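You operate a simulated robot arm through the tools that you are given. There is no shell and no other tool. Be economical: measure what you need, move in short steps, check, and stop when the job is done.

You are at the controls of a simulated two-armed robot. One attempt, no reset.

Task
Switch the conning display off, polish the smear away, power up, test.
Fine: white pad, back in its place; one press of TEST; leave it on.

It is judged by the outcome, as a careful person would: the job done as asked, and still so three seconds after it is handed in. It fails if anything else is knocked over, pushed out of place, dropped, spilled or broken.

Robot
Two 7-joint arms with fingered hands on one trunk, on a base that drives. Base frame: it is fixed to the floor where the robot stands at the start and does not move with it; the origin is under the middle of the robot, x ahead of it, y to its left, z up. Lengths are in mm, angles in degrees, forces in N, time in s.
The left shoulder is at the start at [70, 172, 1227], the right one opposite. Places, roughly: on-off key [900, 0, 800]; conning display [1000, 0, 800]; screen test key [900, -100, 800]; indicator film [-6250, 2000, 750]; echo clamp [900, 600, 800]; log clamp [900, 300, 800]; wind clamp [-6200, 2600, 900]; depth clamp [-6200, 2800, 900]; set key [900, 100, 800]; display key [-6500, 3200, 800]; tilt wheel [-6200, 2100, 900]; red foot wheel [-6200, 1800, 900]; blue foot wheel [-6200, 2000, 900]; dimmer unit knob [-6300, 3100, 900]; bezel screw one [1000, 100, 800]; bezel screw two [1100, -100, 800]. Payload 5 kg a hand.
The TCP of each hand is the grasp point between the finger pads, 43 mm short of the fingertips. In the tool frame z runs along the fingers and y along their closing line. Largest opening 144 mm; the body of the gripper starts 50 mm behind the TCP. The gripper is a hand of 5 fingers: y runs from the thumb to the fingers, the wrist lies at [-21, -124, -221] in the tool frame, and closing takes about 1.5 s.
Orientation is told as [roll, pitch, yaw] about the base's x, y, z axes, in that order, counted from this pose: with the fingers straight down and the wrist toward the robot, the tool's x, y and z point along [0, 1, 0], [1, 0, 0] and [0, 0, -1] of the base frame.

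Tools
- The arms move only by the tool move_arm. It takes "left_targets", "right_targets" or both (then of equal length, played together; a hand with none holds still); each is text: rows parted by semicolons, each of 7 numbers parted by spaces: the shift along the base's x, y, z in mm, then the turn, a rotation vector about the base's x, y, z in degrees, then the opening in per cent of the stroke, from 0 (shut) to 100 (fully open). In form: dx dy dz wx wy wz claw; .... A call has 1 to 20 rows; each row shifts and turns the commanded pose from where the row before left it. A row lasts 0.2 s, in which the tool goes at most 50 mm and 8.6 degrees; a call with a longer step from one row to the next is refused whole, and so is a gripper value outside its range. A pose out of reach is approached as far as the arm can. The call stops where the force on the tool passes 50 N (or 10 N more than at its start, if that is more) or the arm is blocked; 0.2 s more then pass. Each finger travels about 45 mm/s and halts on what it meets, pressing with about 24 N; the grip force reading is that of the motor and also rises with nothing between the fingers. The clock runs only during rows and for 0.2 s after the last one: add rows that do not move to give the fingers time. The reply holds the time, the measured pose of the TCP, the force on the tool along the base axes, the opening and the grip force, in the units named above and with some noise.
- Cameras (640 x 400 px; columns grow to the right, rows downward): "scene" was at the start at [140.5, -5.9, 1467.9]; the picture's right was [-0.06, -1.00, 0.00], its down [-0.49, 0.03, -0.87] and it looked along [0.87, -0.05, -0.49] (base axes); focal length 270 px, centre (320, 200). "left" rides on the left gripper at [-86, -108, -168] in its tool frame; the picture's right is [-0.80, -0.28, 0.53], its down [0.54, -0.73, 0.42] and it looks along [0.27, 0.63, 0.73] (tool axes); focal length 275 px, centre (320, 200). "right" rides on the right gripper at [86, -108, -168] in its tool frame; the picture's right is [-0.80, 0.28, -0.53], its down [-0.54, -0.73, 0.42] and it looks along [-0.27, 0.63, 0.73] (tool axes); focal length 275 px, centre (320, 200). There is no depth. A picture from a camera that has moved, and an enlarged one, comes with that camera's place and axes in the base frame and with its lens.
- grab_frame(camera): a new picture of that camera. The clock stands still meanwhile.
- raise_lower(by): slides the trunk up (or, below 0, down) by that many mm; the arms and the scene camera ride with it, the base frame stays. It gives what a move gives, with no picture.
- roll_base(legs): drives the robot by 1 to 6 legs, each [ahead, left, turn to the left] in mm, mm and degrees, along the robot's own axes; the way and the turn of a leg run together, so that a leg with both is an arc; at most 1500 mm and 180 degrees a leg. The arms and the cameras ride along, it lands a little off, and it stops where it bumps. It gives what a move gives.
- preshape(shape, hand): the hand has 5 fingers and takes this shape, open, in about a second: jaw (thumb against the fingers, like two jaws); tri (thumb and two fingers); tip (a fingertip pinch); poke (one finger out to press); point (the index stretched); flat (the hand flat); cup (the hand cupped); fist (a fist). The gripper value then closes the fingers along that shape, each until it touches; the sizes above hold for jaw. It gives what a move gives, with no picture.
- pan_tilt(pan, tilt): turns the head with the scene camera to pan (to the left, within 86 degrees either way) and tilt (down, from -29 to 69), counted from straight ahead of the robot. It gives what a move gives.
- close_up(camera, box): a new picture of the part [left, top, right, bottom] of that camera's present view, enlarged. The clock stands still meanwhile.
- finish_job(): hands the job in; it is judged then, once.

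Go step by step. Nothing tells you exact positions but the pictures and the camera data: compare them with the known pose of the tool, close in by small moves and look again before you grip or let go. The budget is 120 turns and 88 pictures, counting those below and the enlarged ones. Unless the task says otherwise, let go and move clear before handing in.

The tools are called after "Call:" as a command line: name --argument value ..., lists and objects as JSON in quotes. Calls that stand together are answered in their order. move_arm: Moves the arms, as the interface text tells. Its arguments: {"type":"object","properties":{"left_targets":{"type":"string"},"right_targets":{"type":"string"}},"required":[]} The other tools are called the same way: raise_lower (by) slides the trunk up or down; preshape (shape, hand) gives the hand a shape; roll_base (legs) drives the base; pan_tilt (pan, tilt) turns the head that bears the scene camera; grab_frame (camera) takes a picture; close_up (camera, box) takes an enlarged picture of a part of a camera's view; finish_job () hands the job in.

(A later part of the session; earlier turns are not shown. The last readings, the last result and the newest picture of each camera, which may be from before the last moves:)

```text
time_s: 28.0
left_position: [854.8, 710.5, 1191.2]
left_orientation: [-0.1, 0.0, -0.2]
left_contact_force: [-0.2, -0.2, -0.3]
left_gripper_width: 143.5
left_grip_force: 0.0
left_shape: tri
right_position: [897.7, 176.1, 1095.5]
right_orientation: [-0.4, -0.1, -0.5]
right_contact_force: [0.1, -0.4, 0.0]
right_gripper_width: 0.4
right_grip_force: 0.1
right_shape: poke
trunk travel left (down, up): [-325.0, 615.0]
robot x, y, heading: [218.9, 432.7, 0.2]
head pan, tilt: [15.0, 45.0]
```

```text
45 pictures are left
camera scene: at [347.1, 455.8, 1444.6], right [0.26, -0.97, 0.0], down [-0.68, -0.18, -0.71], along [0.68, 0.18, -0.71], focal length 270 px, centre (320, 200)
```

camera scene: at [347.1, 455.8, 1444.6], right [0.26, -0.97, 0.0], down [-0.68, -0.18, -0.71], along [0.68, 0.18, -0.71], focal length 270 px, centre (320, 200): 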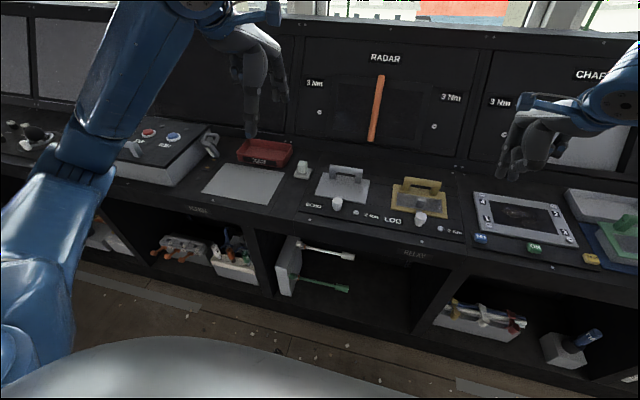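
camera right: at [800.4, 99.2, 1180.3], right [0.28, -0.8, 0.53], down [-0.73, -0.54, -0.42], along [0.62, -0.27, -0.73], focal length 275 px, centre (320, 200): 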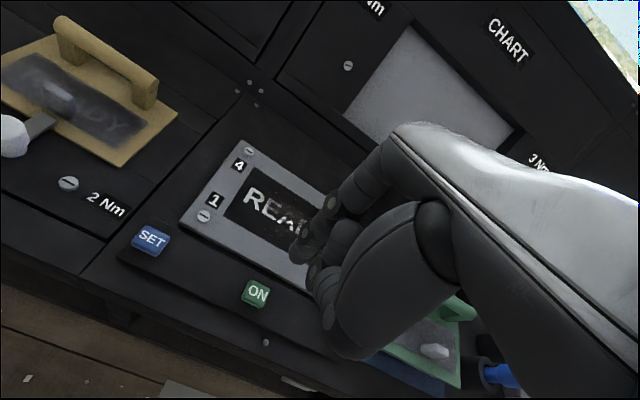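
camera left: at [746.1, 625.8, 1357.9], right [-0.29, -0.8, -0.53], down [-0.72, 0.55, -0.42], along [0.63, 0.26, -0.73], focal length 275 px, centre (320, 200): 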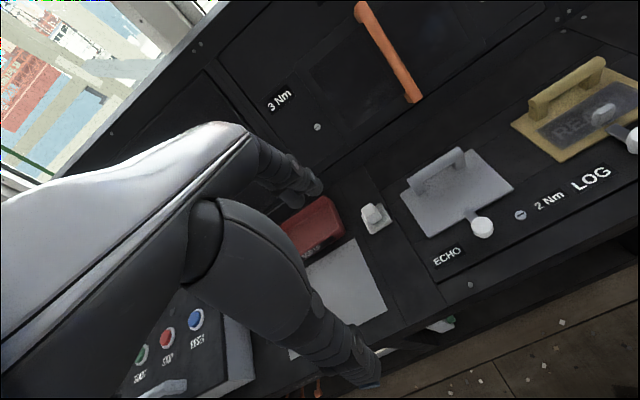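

The pad is around [1068, 711, 820]. I bring the left hand above it, half closed, at z≈1000.

Call:
move_arm --left_targets "25 0 -30 0 0 0 60; 30 0 -30 0 0 0 60; 35 0 -30 0 0 0 60; 35 0 -30 0 0 0 60; 35 0 -30 0 0 0 60; 40 0 -25 0 0 0 60; 0 0 -15 0 0 0 60; 0 0 0 0 0 0 60"

Call:
grab_frame --camera "left"

Call:
close_up --camera "scene" --box '[220, 90, 380, 220]'

```text
time_s: 29.8
left_position: [1054.7, 713.5, 1000.7]
left_orientation: [0.1, 0.0, -0.2]
left_contact_force: [0.1, -0.4, 0.0]
left_gripper_width: 87.1
left_grip_force: 0.1
left_shape: tri
right_position: [900.0, 175.5, 1094.5]
right_orientation: [-0.5, 0.0, -0.4]
right_contact_force: [-0.2, 0.2, 0.2]
right_gripper_width: 0.3
right_grip_force: 0.0
right_shape: poke
trunk travel left (down, up): [-325.0, 615.0]
robot x, y, heading: [218.8, 433.5, -0.4]
head pan, tilt: [15.0, 45.0]
```

```text
44 pictures are left
camera left: at [946.0, 628.0, 1167.4], right [-0.29, -0.8, -0.53], down [-0.72, 0.55, -0.42], along [0.63, 0.26, -0.73], focal length 275 px, centre (320, 200)
```

left: 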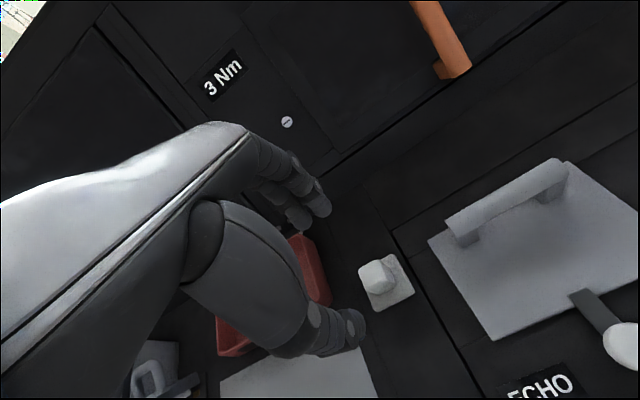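

```text
3.08 times, centred on (300, 155) of scene
camera zoom: at [347.3, 455.9, 1444.6], right [0.26, -0.97, 0.0], down [-0.68, -0.18, -0.71], along [0.68, 0.18, -0.71], focal length 831 px, centre (382, 338)
```

zoom: 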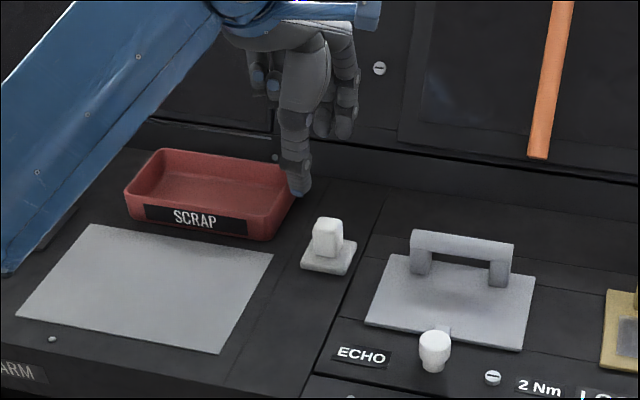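

I centre and descend to about 15 mm above the grip block, then look again.

Call:
move_arm --left_targets "10 -2 -30 0 0 0 52; 0 0 -30 0 0 0 52; 0 0 -20 0 0 0 52; 0 0 0 0 0 0 52"

Call:
grab_frame --camera "left"

Call:
close_up --camera "scene" --box '[240, 110, 360, 200]'

```text
time_s: 30.8
left_position: [1065.2, 710.7, 920.9]
left_orientation: [0.0, 0.0, -0.4]
left_contact_force: [0.2, -1.8, 0.9]
left_gripper_width: 75.5
left_grip_force: 0.0
left_shape: tri
right_position: [897.4, 175.2, 1094.9]
right_orientation: [-0.5, 0.0, -0.6]
right_contact_force: [-0.7, -0.8, 0.5]
right_gripper_width: 0.2
right_grip_force: 0.0
right_shape: poke
trunk travel left (down, up): [-325.0, 615.0]
robot x, y, heading: [220.0, 437.8, 0.1]
head pan, tilt: [15.0, 45.0]
```

```text
42 pictures are left
camera left: at [956.0, 625.3, 1087.5], right [-0.29, -0.8, -0.53], down [-0.72, 0.55, -0.42], along [0.63, 0.26, -0.73], focal length 275 px, centre (320, 200)
```

left: 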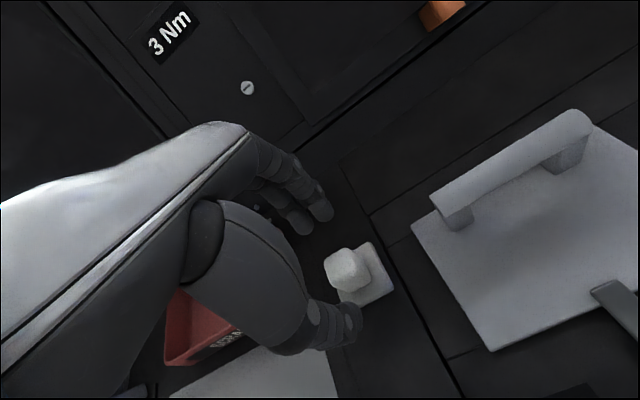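

```text
4.44 times, centred on (300, 155) of scene
camera zoom: at [347.1, 456.0, 1444.6], right [0.26, -0.97, 0.0], down [-0.68, -0.18, -0.71], along [0.68, 0.18, -0.71], focal length 1200 px, centre (409, 400)
```

zoom: 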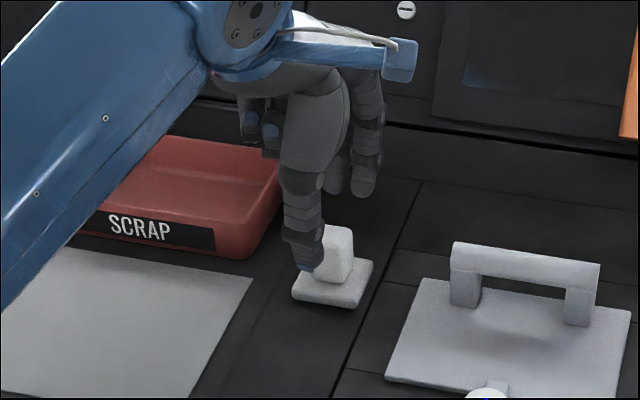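

The thumb and fingers straddle the grip block. I descend 40 mm with force check.

Call:
move_arm --left_targets "2 0 -12 0 0 0 52; 0 0 -12 0 0 0 52; 0 0 -8 0 0 0 52; 0 0 -6 0 0 0 52; 0 0 0 0 0 0 52"

Call:
close_up --camera "left" --box '[230, 160, 430, 370]'

Call:
close_up --camera "scene" --box '[250, 120, 350, 200]'

```text
time_s: 32.0
left_position: [1067.0, 711.0, 884.6]
left_orientation: [0.1, 0.0, -0.2]
left_contact_force: [0.4, 0.4, 0.3]
left_gripper_width: 75.4
left_grip_force: 0.0
left_shape: tri
right_position: [897.4, 176.4, 1096.6]
right_orientation: [-0.4, 0.0, -0.5]
right_contact_force: [0.1, -0.8, 0.4]
right_gripper_width: 0.0
right_grip_force: 0.1
right_shape: poke
trunk travel left (down, up): [-325.0, 615.0]
robot x, y, heading: [221.1, 438.2, -0.3]
head pan, tilt: [15.0, 45.0]
```

```text
1.90 times, centred on (330, 265) of left
camera zoom: at [957.8, 624.5, 1050.5], right [-0.29, -0.8, -0.53], down [-0.72, 0.55, -0.42], along [0.63, 0.26, -0.73], focal length 524 px, centre (301, 76)
```

zoom: 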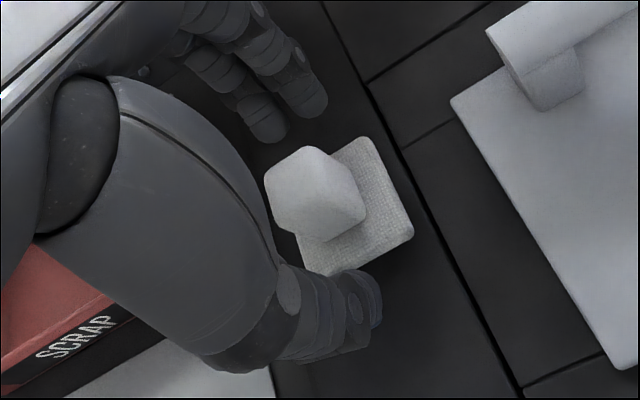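

```text
5.00 times, centred on (300, 160) of scene
camera zoom: at [347.1, 456.2, 1444.6], right [0.26, -0.97, 0.0], down [-0.68, -0.18, -0.71], along [0.68, 0.18, -0.71], focal length 1350 px, centre (420, 400)
```

zoom: 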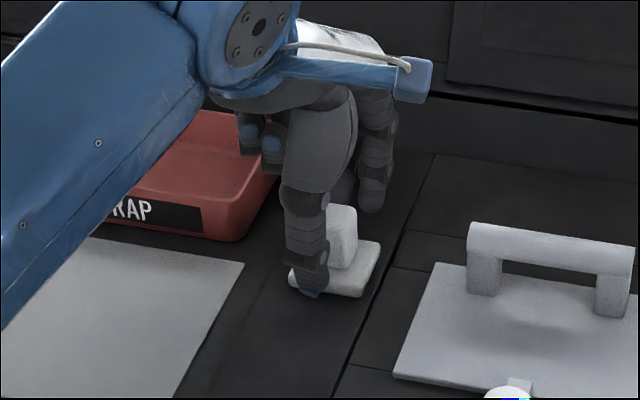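

Call:
move_arm --left_targets "0 -4 -2 0 0 0 52; 0 0 -3 0 0 0 52; 0 0 -3 0 0 0 52; 0 0 0 0 0 0 52"

Call:
close_up --camera "left" --box '[230, 160, 430, 370]'

```text
time_s: 33.0
left_position: [1067.1, 706.2, 875.4]
left_orientation: [0.0, 0.1, -0.1]
left_contact_force: [0.5, 0.6, -0.5]
left_gripper_width: 75.0
left_grip_force: 0.0
left_shape: tri
right_position: [898.5, 175.9, 1094.4]
right_orientation: [-0.4, -0.1, -0.5]
right_contact_force: [-0.1, -0.6, 0.4]
right_gripper_width: 0.0
right_grip_force: 0.1
right_shape: poke
trunk travel left (down, up): [-325.0, 615.0]
robot x, y, heading: [220.3, 434.0, -0.1]
head pan, tilt: [15.0, 45.0]
```

```text
1.90 times, centred on (330, 265) of left
camera zoom: at [957.8, 620.1, 1042.1], right [-0.29, -0.8, -0.53], down [-0.72, 0.55, -0.42], along [0.63, 0.26, -0.73], focal length 524 px, centre (301, 76)
```

zoom: 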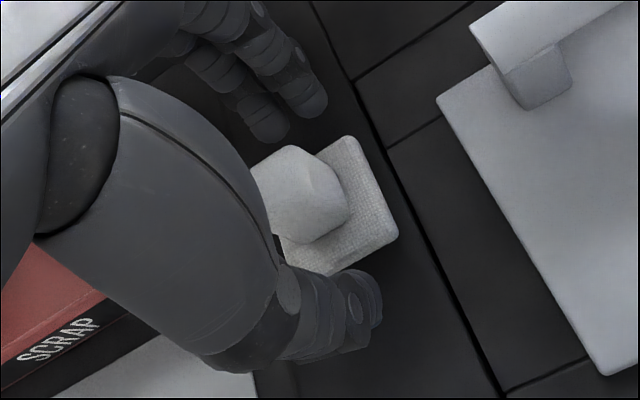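

The fingers are at block height. I close gently.

Call:
move_arm --left_targets "0 0 0 0 0 0 40; 0 0 0 0 0 0 32; 0 0 0 0 0 0 26; 0 0 0 0 0 0 20; 0 0 0 0 0 0 14; 0 0 0 0 0 0 8; 0 0 0 0 0 0 0; 0 0 0 0 0 0 0; 0 0 0 0 0 0 0"

Call:
close_up --camera "left" --box '[230, 160, 430, 370]'

Call:
close_up --camera "scene" --box '[250, 120, 350, 200]'

```text
time_s: 35.0
left_position: [1066.7, 704.9, 875.4]
left_orientation: [-0.1, 0.0, -0.2]
left_contact_force: [-0.7, 0.7, 0.2]
left_gripper_width: 30.3
left_grip_force: 23.7
left_shape: tri
right_position: [899.3, 176.3, 1094.8]
right_orientation: [-0.4, -0.2, -0.5]
right_contact_force: [-0.8, 0.4, 0.9]
right_gripper_width: 0.0
right_grip_force: 0.0
right_shape: poke
trunk travel left (down, up): [-325.0, 615.0]
robot x, y, heading: [220.2, 434.9, -0.1]
head pan, tilt: [15.0, 45.0]
```

```text
1.90 times, centred on (330, 265) of left
camera zoom: at [957.7, 620.1, 1042.2], right [-0.29, -0.8, -0.53], down [-0.72, 0.55, -0.42], along [0.63, 0.26, -0.73], focal length 524 px, centre (301, 76)
```

zoom: 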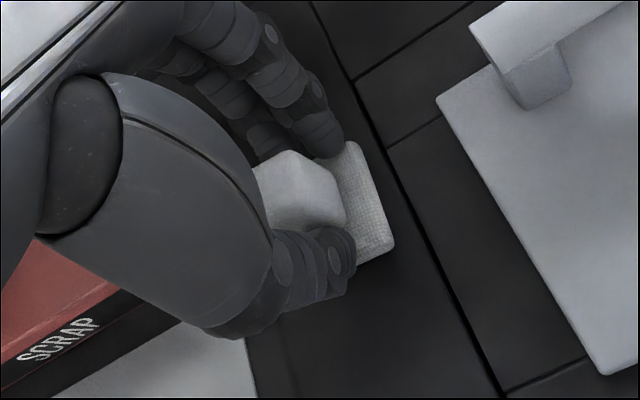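

```text
5.00 times, centred on (300, 160) of scene
camera zoom: at [347.1, 456.2, 1444.6], right [0.26, -0.97, 0.0], down [-0.68, -0.18, -0.71], along [0.68, 0.18, -0.71], focal length 1350 px, centre (420, 400)
```

zoom: 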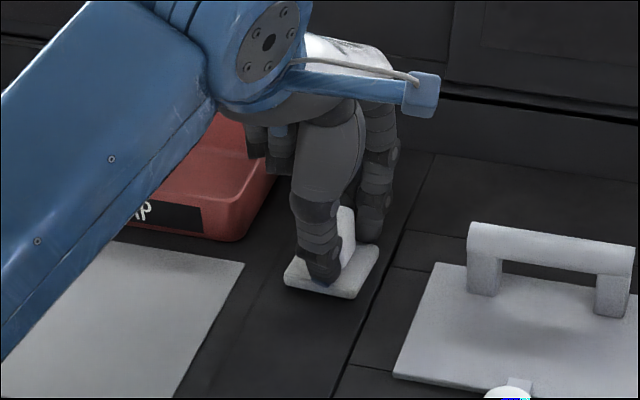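

The pad is gripped (30 mm wide block). I lift it and draw back before driving to the display.

Call:
move_arm --left_targets "0 0 10 0 0 0 0; 0 0 20 0 0 0 0; 0 0 40 0 0 0 0; -30 0 35 0 0 0 0; -40 0 20 0 0 0 0; -40 0 20 0 0 0 0; -40 0 0 0 0 0 0; 0 0 0 0 0 0 0"

Call:
grab_frame --camera "left"

```text
time_s: 36.8
left_position: [917.4, 708.2, 1020.1]
left_orientation: [0.1, 0.1, -0.1]
left_contact_force: [1.1, -0.9, -0.3]
left_gripper_width: 29.7
left_grip_force: 24.3
left_shape: tri
right_position: [898.7, 176.3, 1094.9]
right_orientation: [-0.4, -0.1, -0.5]
right_contact_force: [0.0, 0.0, -0.6]
right_gripper_width: 0.0
right_grip_force: 0.2
right_shape: poke
trunk travel left (down, up): [-325.0, 615.0]
robot x, y, heading: [220.2, 439.0, -0.2]
head pan, tilt: [15.0, 45.0]
```

```text
35 pictures are left
camera left: at [809.7, 621.7, 1186.2], right [-0.29, -0.8, -0.53], down [-0.72, 0.55, -0.42], along [0.63, 0.27, -0.73], focal length 275 px, centre (320, 200)
```

left: 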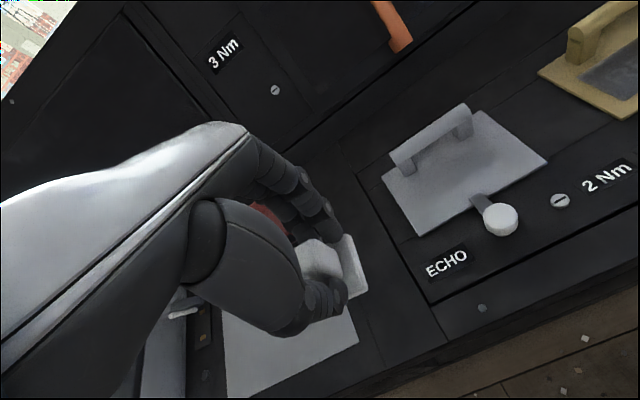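

The pad is held. I drive right 700 mm to put the left hand in front of the display.

Call:
roll_base --legs '[[0, -700, 0.2]]'

Call:
pan_tilt --pan 22 --tilt 48

Call:
grab_frame --camera "left"

Call:
grab_frame --camera "scene"

```text
time_s: 40.5
left_position: [916.7, 30.5, 1021.3]
left_orientation: [-0.1, 0.0, 0.3]
left_contact_force: [0.6, -0.6, -0.6]
left_gripper_width: 29.7
left_grip_force: 24.1
left_shape: tri
right_position: [901.4, -499.9, 1095.5]
right_orientation: [-0.4, -0.1, 0.0]
right_contact_force: [-0.3, -0.6, -0.1]
right_gripper_width: 0.0
right_grip_force: 0.0
right_shape: poke
trunk travel left (down, up): [-325.0, 615.0]
robot x, y, heading: [220.6, -247.8, 0.7]
head pan, tilt: [15.0, 45.0]
```

```text
time_s: 41.2
left_position: [917.5, 32.1, 1019.0]
left_orientation: [0.0, 0.0, 0.3]
left_contact_force: [0.0, 0.7, -0.9]
left_gripper_width: 29.9
left_grip_force: 23.8
left_shape: tri
right_position: [901.2, -500.2, 1094.8]
right_orientation: [-0.4, -0.2, 0.0]
right_contact_force: [-0.1, -0.4, -0.3]
right_gripper_width: 0.0
right_grip_force: 0.1
right_shape: poke
trunk travel left (down, up): [-325.0, 615.0]
robot x, y, heading: [222.6, -246.1, 0.4]
head pan, tilt: [22.0, 48.0]
```

```text
34 pictures are left
camera left: at [809.0, -55.0, 1186.5], right [-0.28, -0.8, -0.53], down [-0.73, 0.54, -0.42], along [0.63, 0.27, -0.73], focal length 275 px, centre (320, 200)
```

left: 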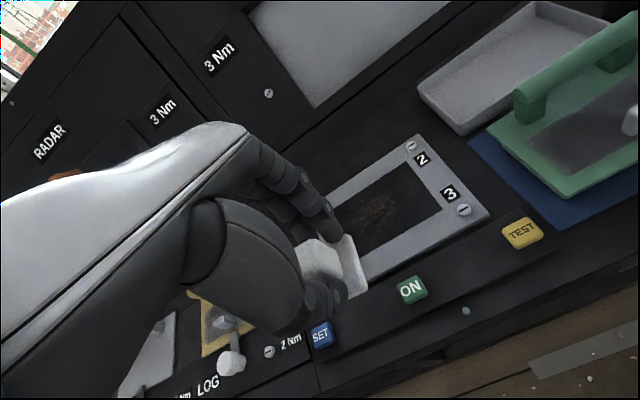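

```text
33 pictures are left
camera scene: at [342.9, -216.4, 1440.4], right [0.38, -0.93, 0.0], down [-0.69, -0.28, -0.67], along [0.62, 0.25, -0.74], focal length 270 px, centre (320, 200)
```

scene: 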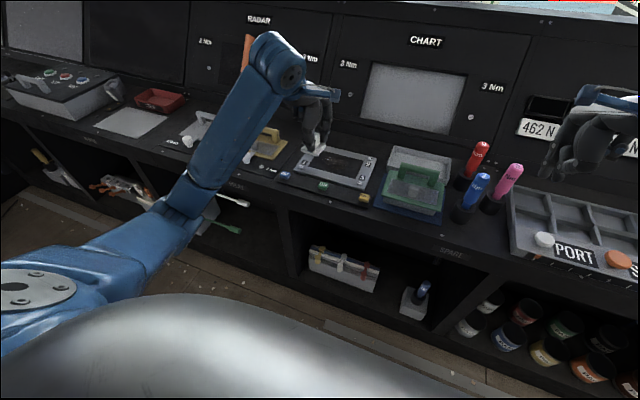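

The screen spans about x 1000–1085, y ±75, with the smear around [1040, 5]. I bring the pad above the screen's left part.

Call:
move_arm --left_targets "35 0 -20 0 0 0 0; 35 0 -20 0 0 0 0; 35 0 -20 0 0 0 0; 20 0 -30 0 0 0 0; 0 0 0 0 0 0 0"

Call:
close_up --camera "left" --box '[200, 100, 520, 350]'

Call:
close_up --camera "scene" --box '[260, 90, 400, 215]'

```text
time_s: 42.4
left_position: [1042.2, 30.7, 929.2]
left_orientation: [0.0, 0.0, 0.3]
left_contact_force: [0.3, -0.6, -0.5]
left_gripper_width: 29.7
left_grip_force: 24.2
left_shape: tri
right_position: [902.1, -500.1, 1095.5]
right_orientation: [-0.4, -0.1, 0.0]
right_contact_force: [-0.7, 0.7, 0.3]
right_gripper_width: 0.0
right_grip_force: 0.0
right_shape: poke
trunk travel left (down, up): [-325.0, 615.0]
robot x, y, heading: [217.4, -247.3, 0.4]
head pan, tilt: [22.0, 48.0]
```

```text
1.60 times, centred on (360, 225) of left
camera zoom: at [933.6, -54.6, 1096.1], right [-0.28, -0.8, -0.53], down [-0.73, 0.54, -0.42], along [0.63, 0.27, -0.73], focal length 440 px, centre (256, 160)
```

zoom: 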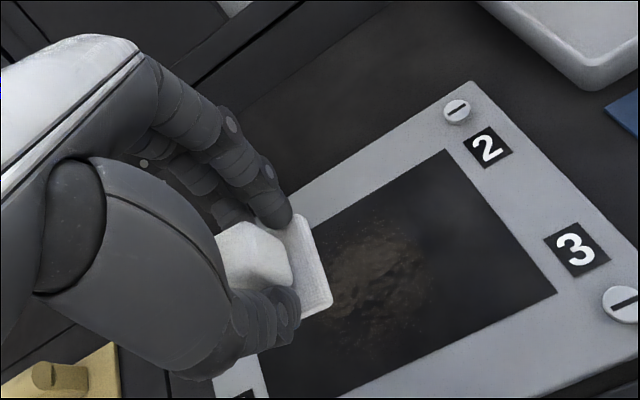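

```text
3.20 times, centred on (330, 152) of scene
camera zoom: at [342.0, -216.3, 1440.5], right [0.38, -0.92, 0.0], down [-0.69, -0.28, -0.67], along [0.62, 0.25, -0.74], focal length 864 px, centre (288, 352)
```

zoom: 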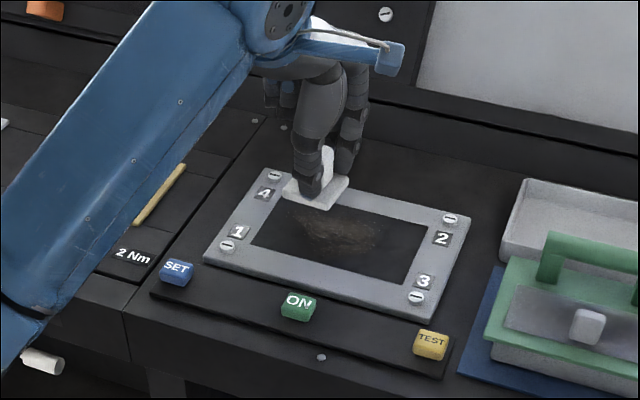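

The smear covers roughly x 1008–1075, y −35…+50. I lower the pad until light contact.

Call:
move_arm --left_targets "-7 -3 -14 0 0 0 0; 0 0 -12 0 0 0 0; 0 0 -4 0 0 0 0; 0 0 -3 0 0 0 0; 0 0 -3 0 0 0 0; 0 0 0 0 0 0 0"

```text
time_s: 43.8
left_position: [1035.4, 28.7, 892.7]
left_orientation: [0.0, 0.1, 0.3]
left_contact_force: [-0.5, 0.6, 0.7]
left_gripper_width: 29.6
left_grip_force: 24.2
left_shape: tri
right_position: [901.1, -500.0, 1094.8]
right_orientation: [-0.5, -0.1, 0.0]
right_contact_force: [-0.2, -0.1, -0.5]
right_gripper_width: 0.0
right_grip_force: 0.0
right_shape: poke
trunk travel left (down, up): [-325.0, 615.0]
robot x, y, heading: [218.5, -245.2, 0.6]
head pan, tilt: [22.0, 48.0]
```

Call:
move_arm --left_targets "0 0 -2 0 0 0 0; 0 0 -2 0 0 0 0; 0 0 -2 0 0 0 0; 0 0 0 0 0 0 0"

```text
time_s: 44.8
left_position: [1033.7, 28.2, 887.4]
left_orientation: [0.1, 0.0, 0.3]
left_contact_force: [0.7, 0.6, 3.0]
left_gripper_width: 30.0
left_grip_force: 24.0
left_shape: tri
right_position: [901.5, -499.5, 1095.7]
right_orientation: [-0.5, -0.1, -0.1]
right_contact_force: [0.3, 0.9, 0.4]
right_gripper_width: 0.0
right_grip_force: 0.1
right_shape: poke
trunk travel left (down, up): [-325.0, 615.0]
robot x, y, heading: [219.4, -243.9, 0.2]
head pan, tilt: [22.0, 48.0]
```

Contact at about TCP z 887. I press slightly harder and wipe in the first pass.

Call:
move_arm --left_targets "0 0 -2 0 0 0 0; 0 -15 0 0 0 0 0; 0 -15 0 0 0 0 0; 0 -15 0 0 0 0 0; 0 -15 0 0 0 0 0; 0 -15 0 0 0 0 0; 0 15 0 0 0 0 0; 0 15 0 0 0 0 0; 0 15 0 0 0 0 0; 0 15 0 0 0 0 0; 0 15 0 0 0 0 0; 0 0 0 0 0 0 0"

Call:
close_up --camera "left" --box '[200, 100, 520, 350]'

```text
time_s: 47.4
left_position: [1034.4, 29.1, 887.3]
left_orientation: [0.1, 0.0, 0.3]
left_contact_force: [-1.0, -0.5, 1.8]
left_gripper_width: 29.5
left_grip_force: 24.1
left_shape: tri
right_position: [902.3, -499.9, 1095.2]
right_orientation: [-0.5, -0.1, 0.0]
right_contact_force: [0.0, -0.2, -0.2]
right_gripper_width: 0.0
right_grip_force: 0.1
right_shape: poke
trunk travel left (down, up): [-325.0, 615.0]
robot x, y, heading: [218.8, -247.6, 0.3]
head pan, tilt: [22.0, 48.0]
```

```text
1.60 times, centred on (360, 225) of left
camera zoom: at [927.2, -57.8, 1053.6], right [-0.28, -0.8, -0.53], down [-0.73, 0.54, -0.42], along [0.62, 0.27, -0.73], focal length 440 px, centre (256, 160)
```

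zoom: 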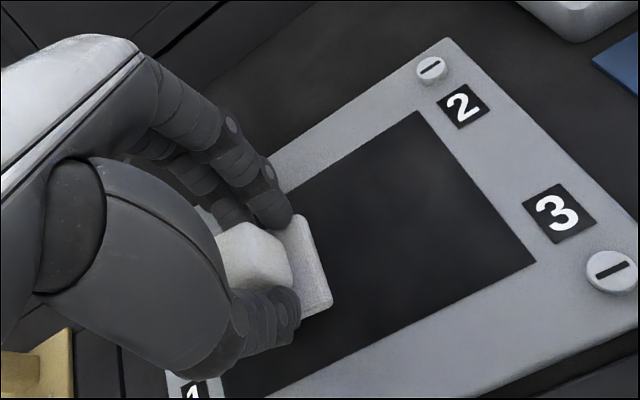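

The visible part is already clean. I run further passes slightly higher, lower and left to catch what is under the hand.

Call:
move_arm --left_targets "0 6 -1 0 0 0 0; 12 6 0 0 0 0 0; 0 -16 0 0 0 0 0; 0 -16 0 0 0 0 0; 0 -16 0 0 0 0 0; 0 -16 0 0 0 0 0; 0 -16 0 0 0 0 0; -14 0 0 0 0 0 0; -14 0 0 0 0 0 0; 0 16 0 0 0 0 0; 0 16 0 0 0 0 0; 0 16 0 0 0 0 0; 0 16 0 0 0 0 0; 0 16 0 0 0 0 0; 16 0 0 0 0 0 0; 0 -15 0 0 0 0 0; 0 0 0 0 0 0 0"

Call:
move_arm --left_targets "0 0 15 0 0 0 0; 0 0 40 0 0 0 0; 0 0 45 0 0 0 0; -35 0 30 0 0 0 0; -45 0 0 0 0 0 0; -45 0 0 0 0 0 0; 0 0 0 0 0 0 0"

Call:
close_up --camera "scene" --box '[260, 90, 400, 215]'

Call:
grab_frame --camera "left"

```text
time_s: 51.0
left_position: [1033.5, 26.6, 885.2]
left_orientation: [0.0, -0.1, 0.3]
left_contact_force: [0.3, 8.0, 15.8]
left_gripper_width: 29.7
left_grip_force: 23.9
left_shape: tri
right_position: [899.6, -499.2, 1096.1]
right_orientation: [-0.5, -0.2, 0.1]
right_contact_force: [0.0, -0.1, -0.3]
right_gripper_width: 0.2
right_grip_force: 0.0
right_shape: poke
trunk travel left (down, up): [-325.0, 615.0]
robot x, y, heading: [220.3, -249.8, 0.3]
head pan, tilt: [22.0, 48.0]
```

```text
time_s: 52.6
left_position: [909.4, 23.0, 1017.1]
left_orientation: [0.0, 0.0, 0.3]
left_contact_force: [-0.1, -0.7, -1.5]
left_gripper_width: 29.0
left_grip_force: 24.4
left_shape: tri
right_position: [901.9, -500.9, 1095.1]
right_orientation: [-0.5, -0.2, 0.0]
right_contact_force: [0.3, 0.0, -0.4]
right_gripper_width: 0.2
right_grip_force: 0.1
right_shape: poke
trunk travel left (down, up): [-325.0, 615.0]
robot x, y, heading: [219.5, -244.7, 0.3]
head pan, tilt: [22.0, 48.0]
```

```text
3.20 times, centred on (330, 152) of scene
camera zoom: at [343.7, -216.4, 1440.3], right [0.38, -0.92, 0.0], down [-0.69, -0.28, -0.67], along [0.62, 0.25, -0.74], focal length 864 px, centre (288, 352)
```

zoom: 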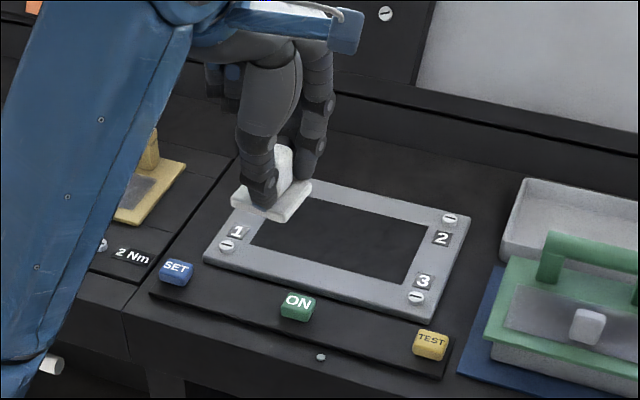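

```text
28 pictures are left
camera left: at [802.0, -62.7, 1182.9], right [-0.28, -0.8, -0.53], down [-0.73, 0.54, -0.42], along [0.62, 0.27, -0.73], focal length 275 px, centre (320, 200)
```

left: 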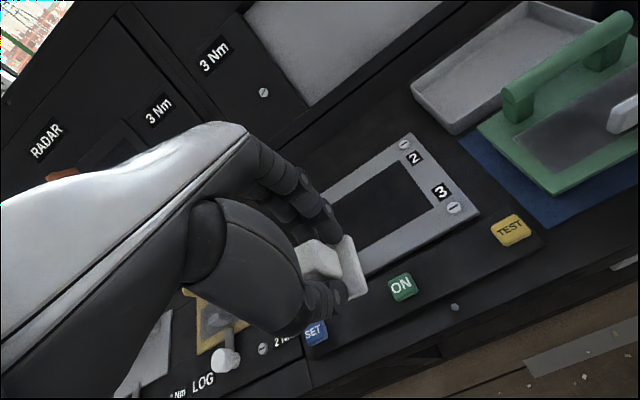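

The screen looks clean. I drive back left with the pad and check the hidden corner on the way.

Call:
roll_base --legs '[[0, 690, -0.4]]'

Call:
pan_tilt --pan 15 --tilt 45

Call:
grab_frame --camera "scene"

Call:
grab_frame --camera "left"

```text
time_s: 56.5
left_position: [918.1, 706.2, 1016.1]
left_orientation: [0.0, 0.0, -0.9]
left_contact_force: [-0.2, 0.4, 0.2]
left_gripper_width: 28.8
left_grip_force: 24.2
left_shape: tri
right_position: [898.2, 184.8, 1095.5]
right_orientation: [-0.5, -0.1, -1.2]
right_contact_force: [-0.7, 0.6, -0.6]
right_gripper_width: 0.1
right_grip_force: 0.0
right_shape: poke
trunk travel left (down, up): [-325.0, 615.0]
robot x, y, heading: [221.7, 455.5, -0.7]
head pan, tilt: [22.0, 48.0]
```

```text
time_s: 57.1
left_position: [917.9, 707.3, 1016.2]
left_orientation: [0.0, 0.0, -0.9]
left_contact_force: [-0.1, 0.2, -0.8]
left_gripper_width: 28.6
left_grip_force: 24.5
left_shape: tri
right_position: [899.1, 183.4, 1095.2]
right_orientation: [-0.5, -0.1, -1.0]
right_contact_force: [0.5, -0.4, 0.2]
right_gripper_width: 0.0
right_grip_force: 0.1
right_shape: poke
trunk travel left (down, up): [-325.0, 615.0]
robot x, y, heading: [222.9, 451.7, -0.6]
head pan, tilt: [15.0, 45.0]
```

```text
27 pictures are left
camera scene: at [351.5, 470.6, 1444.6], right [0.25, -0.97, 0.0], down [-0.69, -0.17, -0.71], along [0.69, 0.17, -0.71], focal length 270 px, centre (320, 200)
```

scene: 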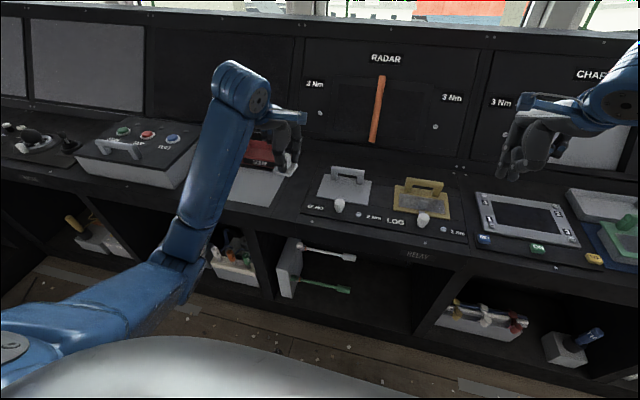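

```text
26 pictures are left
camera left: at [807.9, 623.4, 1183.1], right [-0.3, -0.79, -0.53], down [-0.72, 0.55, -0.42], along [0.63, 0.26, -0.73], focal length 275 px, centre (320, 200)
```

left: 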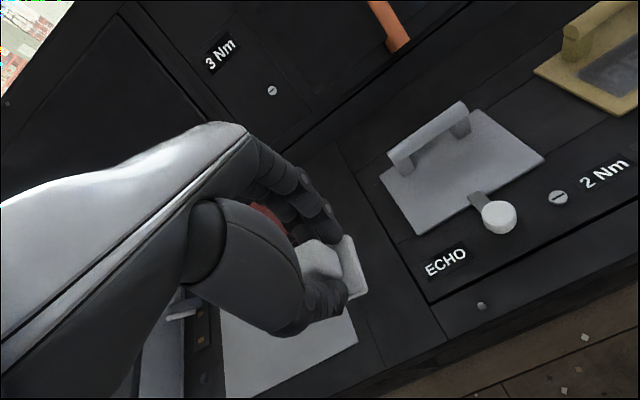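

The frame matches the view from when I lifted the pad. I carry it back over its place.

Call:
move_arm --left_targets "38 0 -10 0 0 0.7 0; 38 0 -15 0 0 0 0; 38 -1 -15 0 0 0 0; 37 -1 -25 0 0 0 0; 0 0 -35 0 0 0 0; 0 0 -25 0 0 0 0; 0 0 0 0 0 0 0"

Call:
close_up --camera "left" --box '[230, 160, 430, 370]'

Call:
close_up --camera "scene" --box '[250, 120, 350, 200]'

Call:
close_up --camera "scene" --box '[460, 180, 620, 280]'

```text
time_s: 58.7
left_position: [1068.7, 703.2, 890.8]
left_orientation: [0.0, 0.0, -0.2]
left_contact_force: [0.1, -0.1, 0.1]
left_gripper_width: 28.8
left_grip_force: 24.1
left_shape: tri
right_position: [899.5, 184.3, 1095.5]
right_orientation: [-0.4, 0.0, -1.1]
right_contact_force: [-0.2, -0.1, 0.5]
right_gripper_width: 0.2
right_grip_force: 0.0
right_shape: poke
trunk travel left (down, up): [-325.0, 615.0]
robot x, y, heading: [226.1, 452.7, -1.0]
head pan, tilt: [15.0, 45.0]
```

```text
1.90 times, centred on (330, 265) of left
camera zoom: at [959.8, 617.9, 1057.7], right [-0.29, -0.8, -0.53], down [-0.72, 0.55, -0.42], along [0.63, 0.26, -0.73], focal length 524 px, centre (301, 76)
```

zoom: 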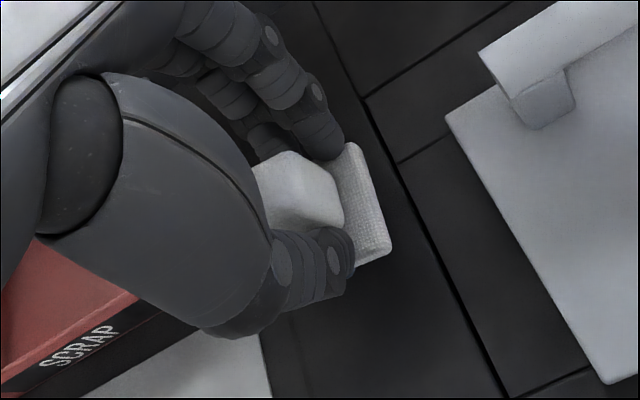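

```text
5.00 times, centred on (300, 160) of scene
camera zoom: at [351.4, 470.3, 1444.6], right [0.25, -0.97, 0.0], down [-0.69, -0.17, -0.71], along [0.69, 0.17, -0.71], focal length 1350 px, centre (420, 400)
```

zoom: 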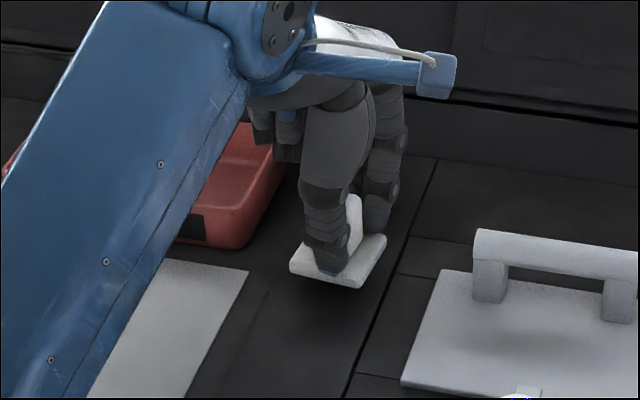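

```text
4.00 times, centred on (540, 230) of scene
camera zoom: at [351.4, 470.3, 1444.6], right [0.25, -0.97, 0.0], down [-0.69, -0.17, -0.71], along [0.69, 0.17, -0.71], focal length 1080 px, centre (-560, 80)
```

zoom: 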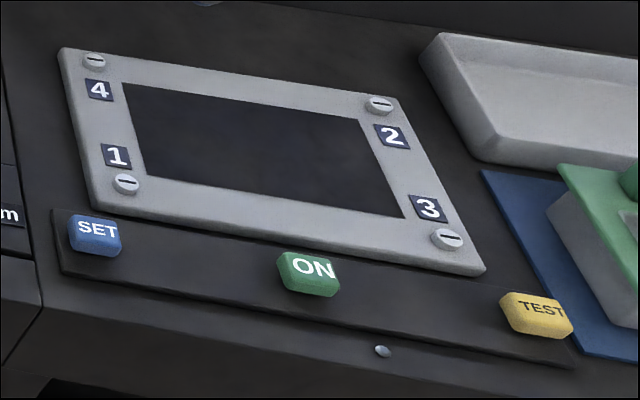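

The screen is spotless. I lower the pad onto its spot.

Call:
move_arm --left_targets "0 1 -8 0 0 0 0; 0 1 -4 0 0 0 0; 0 0 -2 0 0 0 0; 0 0 0 0 0 0 0"

Call:
close_up --camera "left" --box '[230, 160, 430, 370]'

```text
time_s: 59.7
left_position: [1068.9, 707.4, 877.5]
left_orientation: [-0.1, 0.0, -0.2]
left_contact_force: [0.1, 0.8, -0.9]
left_gripper_width: 28.5
left_grip_force: 24.0
left_shape: tri
right_position: [899.4, 183.8, 1095.1]
right_orientation: [-0.3, -0.1, -1.1]
right_contact_force: [0.8, 0.0, 0.4]
right_gripper_width: 0.0
right_grip_force: 0.1
right_shape: poke
trunk travel left (down, up): [-325.0, 615.0]
robot x, y, heading: [221.1, 448.5, -0.6]
head pan, tilt: [15.0, 45.0]
```

```text
1.90 times, centred on (330, 265) of left
camera zoom: at [959.8, 621.9, 1044.2], right [-0.29, -0.8, -0.53], down [-0.72, 0.54, -0.42], along [0.63, 0.26, -0.73], focal length 524 px, centre (301, 76)
```

zoom: 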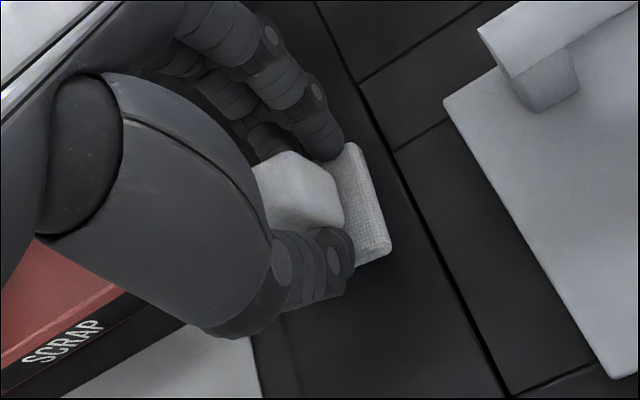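

Call:
move_arm --left_targets "0 -4 0 0 0 0 0; 0 0 -2 0 0 0 0; 0 0 -1 0 0 0 0; 0 0 0 0 0 0 0"

```text
time_s: 60.7
left_position: [1069.4, 704.2, 873.2]
left_orientation: [0.0, 0.0, -0.1]
left_contact_force: [0.9, 0.0, 0.1]
left_gripper_width: 28.7
left_grip_force: 24.0
left_shape: tri
right_position: [899.3, 185.0, 1095.6]
right_orientation: [-0.4, -0.1, -1.1]
right_contact_force: [-0.4, 0.9, -0.1]
right_gripper_width: 0.0
right_grip_force: 0.1
right_shape: poke
trunk travel left (down, up): [-325.0, 615.0]
robot x, y, heading: [219.6, 451.9, -1.0]
head pan, tilt: [15.0, 45.0]
```

Call:
move_arm --left_targets "0 0 -1 0 0 0 0; 0 0 -1 0 0 0 0; 0 0 -1 0 0 0 0; 0 0 0 0 0 0 0"

```text
time_s: 61.7
left_position: [1069.5, 703.0, 873.2]
left_orientation: [-0.1, -0.2, -0.2]
left_contact_force: [0.6, 2.4, 16.5]
left_gripper_width: 28.9
left_grip_force: 24.5
left_shape: tri
right_position: [897.3, 183.6, 1096.9]
right_orientation: [-0.3, -0.2, -1.1]
right_contact_force: [0.5, 0.4, 0.0]
right_gripper_width: 0.0
right_grip_force: 0.0
right_shape: poke
trunk travel left (down, up): [-325.0, 615.0]
robot x, y, heading: [221.5, 451.3, -0.8]
head pan, tilt: [15.0, 45.0]
```

The pad is seated. I ease the pressure and open slowly.

Call:
move_arm --left_targets "0 0 2 0 0 0 0; 0 0 0 0 0 0 10; 0 0 0 0 0 0 20; 0 0 0 0 0 0 25; 0 0 0 0 0 0 30; 0 0 0 0 0 0 38; 0 0 0 0 0 0 46; 0 0 0 0 0 0 52; 0 0 0 0 0 0 52"

Call:
close_up --camera "left" --box '[230, 160, 430, 370]'

```text
time_s: 63.7
left_position: [1069.5, 702.8, 873.1]
left_orientation: [-0.1, 0.0, -0.2]
left_contact_force: [-0.5, -0.1, -1.1]
left_gripper_width: 74.2
left_grip_force: 0.1
left_shape: tri
right_position: [899.5, 184.4, 1095.7]
right_orientation: [-0.3, -0.1, -1.1]
right_contact_force: [-0.3, 0.0, -0.7]
right_gripper_width: 0.0
right_grip_force: 0.0
right_shape: poke
trunk travel left (down, up): [-325.0, 615.0]
robot x, y, heading: [219.6, 453.5, -0.7]
head pan, tilt: [15.0, 45.0]
```

```text
1.90 times, centred on (330, 265) of left
camera zoom: at [960.4, 617.6, 1039.9], right [-0.29, -0.8, -0.53], down [-0.72, 0.54, -0.42], along [0.63, 0.26, -0.73], focal length 524 px, centre (301, 76)
```

zoom: 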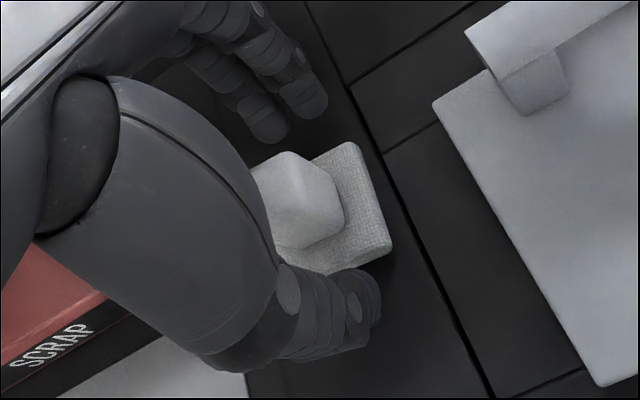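

The pad is back within ~2 mm of its original spot. I lift clear and back off.

Call:
move_arm --left_targets "0 0 15 0 0 0 52; 0 0 30 0 0 0 55; 0 0 45 0 0 0 55; -30 0 35 0 0 0 55; -40 0 25 0 0 0 55; -40 0 20 0 0 0 55; -40 0 20 0 0 0 55; 0 0 0 0 0 0 55"

Call:
grab_frame --camera "scene"

```text
time_s: 65.5
left_position: [920.3, 703.8, 1063.7]
left_orientation: [0.0, 0.1, -0.3]
left_contact_force: [-0.1, -0.7, -0.3]
left_gripper_width: 79.0
left_grip_force: 0.1
left_shape: tri
right_position: [900.2, 183.7, 1094.9]
right_orientation: [-0.2, 0.1, -1.1]
right_contact_force: [0.6, 0.1, 0.3]
right_gripper_width: 0.1
right_grip_force: 0.0
right_shape: poke
trunk travel left (down, up): [-325.0, 615.0]
robot x, y, heading: [224.8, 449.7, -0.6]
head pan, tilt: [15.0, 45.0]
```

```text
20 pictures are left
camera scene: at [352.7, 469.1, 1444.4], right [0.25, -0.97, 0.0], down [-0.69, -0.17, -0.71], along [0.68, 0.17, -0.71], focal length 270 px, centre (320, 200)
```

scene: 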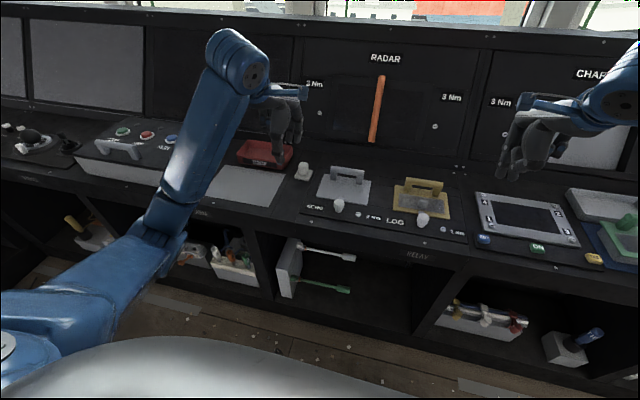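

The pad stands in its place. I drive back to where I pressed the keys from.

Call:
roll_base --legs '[[-72, -297, 0.4]]'

Call:
pan_tilt --pan -5 --tilt 45

```text
time_s: 67.6
left_position: [841.4, 414.8, 1065.1]
left_orientation: [0.0, 0.1, 0.4]
left_contact_force: [-0.1, -0.4, 0.5]
left_gripper_width: 78.9
left_grip_force: 0.1
left_shape: tri
right_position: [825.2, -107.2, 1095.1]
right_orientation: [-0.4, -0.1, -0.6]
right_contact_force: [0.2, -1.0, -0.4]
right_gripper_width: 0.0
right_grip_force: 0.0
right_shape: poke
trunk travel left (down, up): [-325.0, 615.0]
robot x, y, heading: [146.7, 153.0, -0.3]
head pan, tilt: [15.0, 45.0]
```

```text
time_s: 68.5
left_position: [841.0, 414.5, 1063.4]
left_orientation: [0.0, 0.0, 0.4]
left_contact_force: [0.6, 1.0, 0.0]
left_gripper_width: 79.0
left_grip_force: 0.1
left_shape: tri
right_position: [826.4, -107.1, 1094.9]
right_orientation: [-0.4, -0.1, -0.6]
right_contact_force: [0.0, 0.5, 0.4]
right_gripper_width: 0.0
right_grip_force: 0.1
right_shape: poke
trunk travel left (down, up): [-325.0, 615.0]
robot x, y, heading: [151.0, 158.4, -0.3]
head pan, tilt: [-5.0, 45.0]
```

I place the right finger above ON at z≈905 and check alignment.

Call:
move_arm --right_targets "20 25 -30 0 0 0 0; 20 25 -30 0 0 0 0; 20 25 -30 0 0 0 0; 19 26 -30 0 0 0 0; 0 0 -40 0 0 0 0; 0 0 -28 0 0 0 0; 0 0 0 0 0 0 0"

Call:
close_up --camera "scene" --box '[300, 140, 400, 205]'

Call:
close_up --camera "right" --box '[200, 180, 400, 320]'

```text
time_s: 70.0
left_position: [842.2, 414.6, 1063.5]
left_orientation: [0.1, 0.0, 0.4]
left_contact_force: [-1.3, 0.3, -0.6]
left_gripper_width: 78.9
left_grip_force: 0.1
left_shape: tri
right_position: [906.2, -5.0, 908.2]
right_orientation: [-0.4, -0.1, -0.6]
right_contact_force: [0.2, 0.3, -1.3]
right_gripper_width: 0.0
right_grip_force: 0.0
right_shape: poke
trunk travel left (down, up): [-325.0, 615.0]
robot x, y, heading: [149.3, 155.9, 0.1]
head pan, tilt: [-5.0, 45.0]
```

```text
6.15 times, centred on (350, 172) of scene
camera zoom: at [277.8, 145.8, 1444.7], right [-0.09, -1.0, 0.0], down [-0.7, 0.06, -0.71], along [0.7, -0.06, -0.71], focal length 1662 px, centre (135, 369)
```

zoom: 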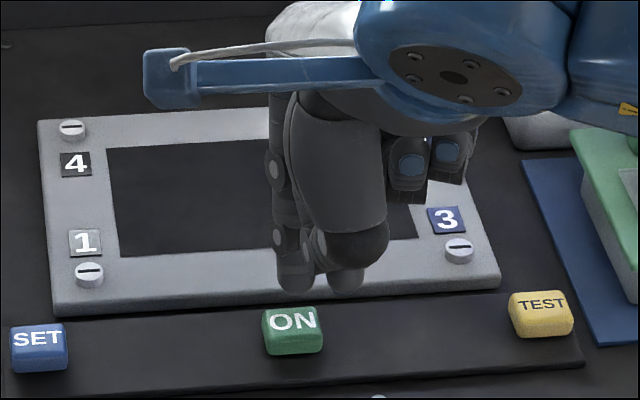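

```text
2.86 times, centred on (300, 250) of right
camera zoom: at [798.0, 82.7, 1074.4], right [0.27, -0.8, 0.54], down [-0.73, -0.54, -0.42], along [0.63, -0.28, -0.73], focal length 786 px, centre (377, 57)
```

zoom: 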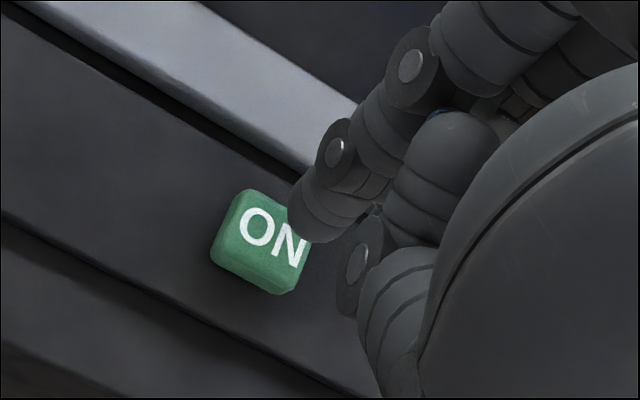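

The alignment matches the first press. I descend and press once, gently.

Call:
move_arm --right_targets "0 1 -10 0 0 0 0; 0 0 -8 0 0 0 0; 0 0 -4 0 0 0 0; 0 0 -2 0 0 0 0; 0 0 -2 0 0 0 0; 0 0 -2 0 0 0 0; 0 0 0 0 0 0 0"

Call:
close_up --camera "scene" --box '[300, 140, 400, 205]'

```text
time_s: 71.7
left_position: [840.6, 414.2, 1063.6]
left_orientation: [0.0, 0.0, 0.3]
left_contact_force: [-0.1, 0.7, -0.2]
left_gripper_width: 78.9
left_grip_force: 0.0
left_shape: tri
right_position: [905.6, -4.9, 880.7]
right_orientation: [-0.4, -0.2, -0.6]
right_contact_force: [-0.6, -0.2, 3.9]
right_gripper_width: 0.0
right_grip_force: 0.0
right_shape: poke
trunk travel left (down, up): [-325.0, 615.0]
robot x, y, heading: [150.0, 151.9, -0.4]
head pan, tilt: [-5.0, 45.0]
```

```text
6.15 times, centred on (350, 172) of scene
camera zoom: at [277.5, 145.6, 1444.7], right [-0.09, -1.0, 0.0], down [-0.7, 0.06, -0.71], along [0.7, -0.06, -0.71], focal length 1662 px, centre (135, 369)
```

zoom: 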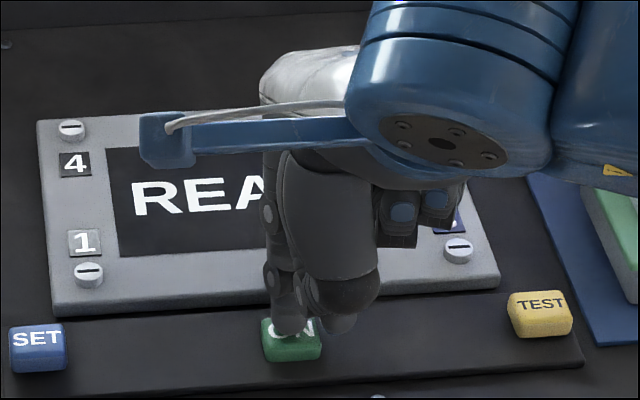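

READY is back on, clean. The green case sits beside TEST, so I lift, roll the hand 25° so the folded fingers clear the case, and hover over TEST (about 135 mm to the right of ON).

Call:
move_arm --right_targets "0 0 20 0 0 0 0; 0 0 40 0 0 0 0; 0 -15 10 -6.25 0 0 0; 0 -25 10 -6.25 0 0 0; 0 -25 0 -6.25 0 0 0; 0 -25 0 -6.25 0 0 0; 0 -25 0 0 0 0 0; 0 0 0 0 0 0 0"

Call:
grab_frame --camera "right"

Call:
close_up --camera "scene" --box '[290, 120, 430, 210]'

```text
time_s: 73.5
left_position: [841.9, 416.0, 1062.9]
left_orientation: [-0.1, 0.0, 0.4]
left_contact_force: [0.5, -0.7, 0.2]
left_gripper_width: 79.0
left_grip_force: 0.0
left_shape: tri
right_position: [905.6, -117.3, 957.9]
right_orientation: [-25.4, -0.3, -0.3]
right_contact_force: [0.0, 0.7, -1.3]
right_gripper_width: 0.1
right_grip_force: 0.0
right_shape: poke
trunk travel left (down, up): [-325.0, 615.0]
robot x, y, heading: [145.1, 154.2, -0.1]
head pan, tilt: [-5.0, 45.0]
```

```text
16 pictures are left
camera right: at [797.2, 34.1, 1072.1], right [0.28, -0.49, 0.83], down [-0.73, -0.67, -0.15], along [0.63, -0.56, -0.54], focal length 275 px, centre (320, 200)
```

right: 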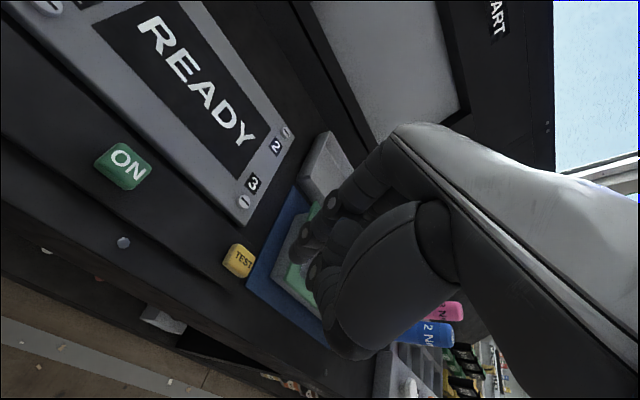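

```text
4.44 times, centred on (360, 165) of scene
camera zoom: at [278.6, 146.8, 1444.6], right [-0.09, -1.0, 0.0], down [-0.7, 0.06, -0.71], along [0.7, -0.07, -0.71], focal length 1200 px, centre (142, 356)
```

zoom: 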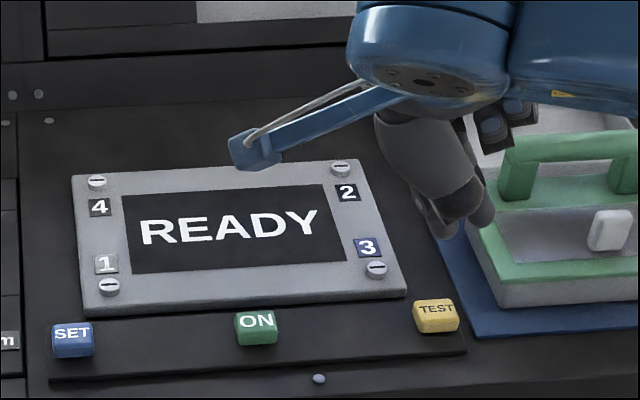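

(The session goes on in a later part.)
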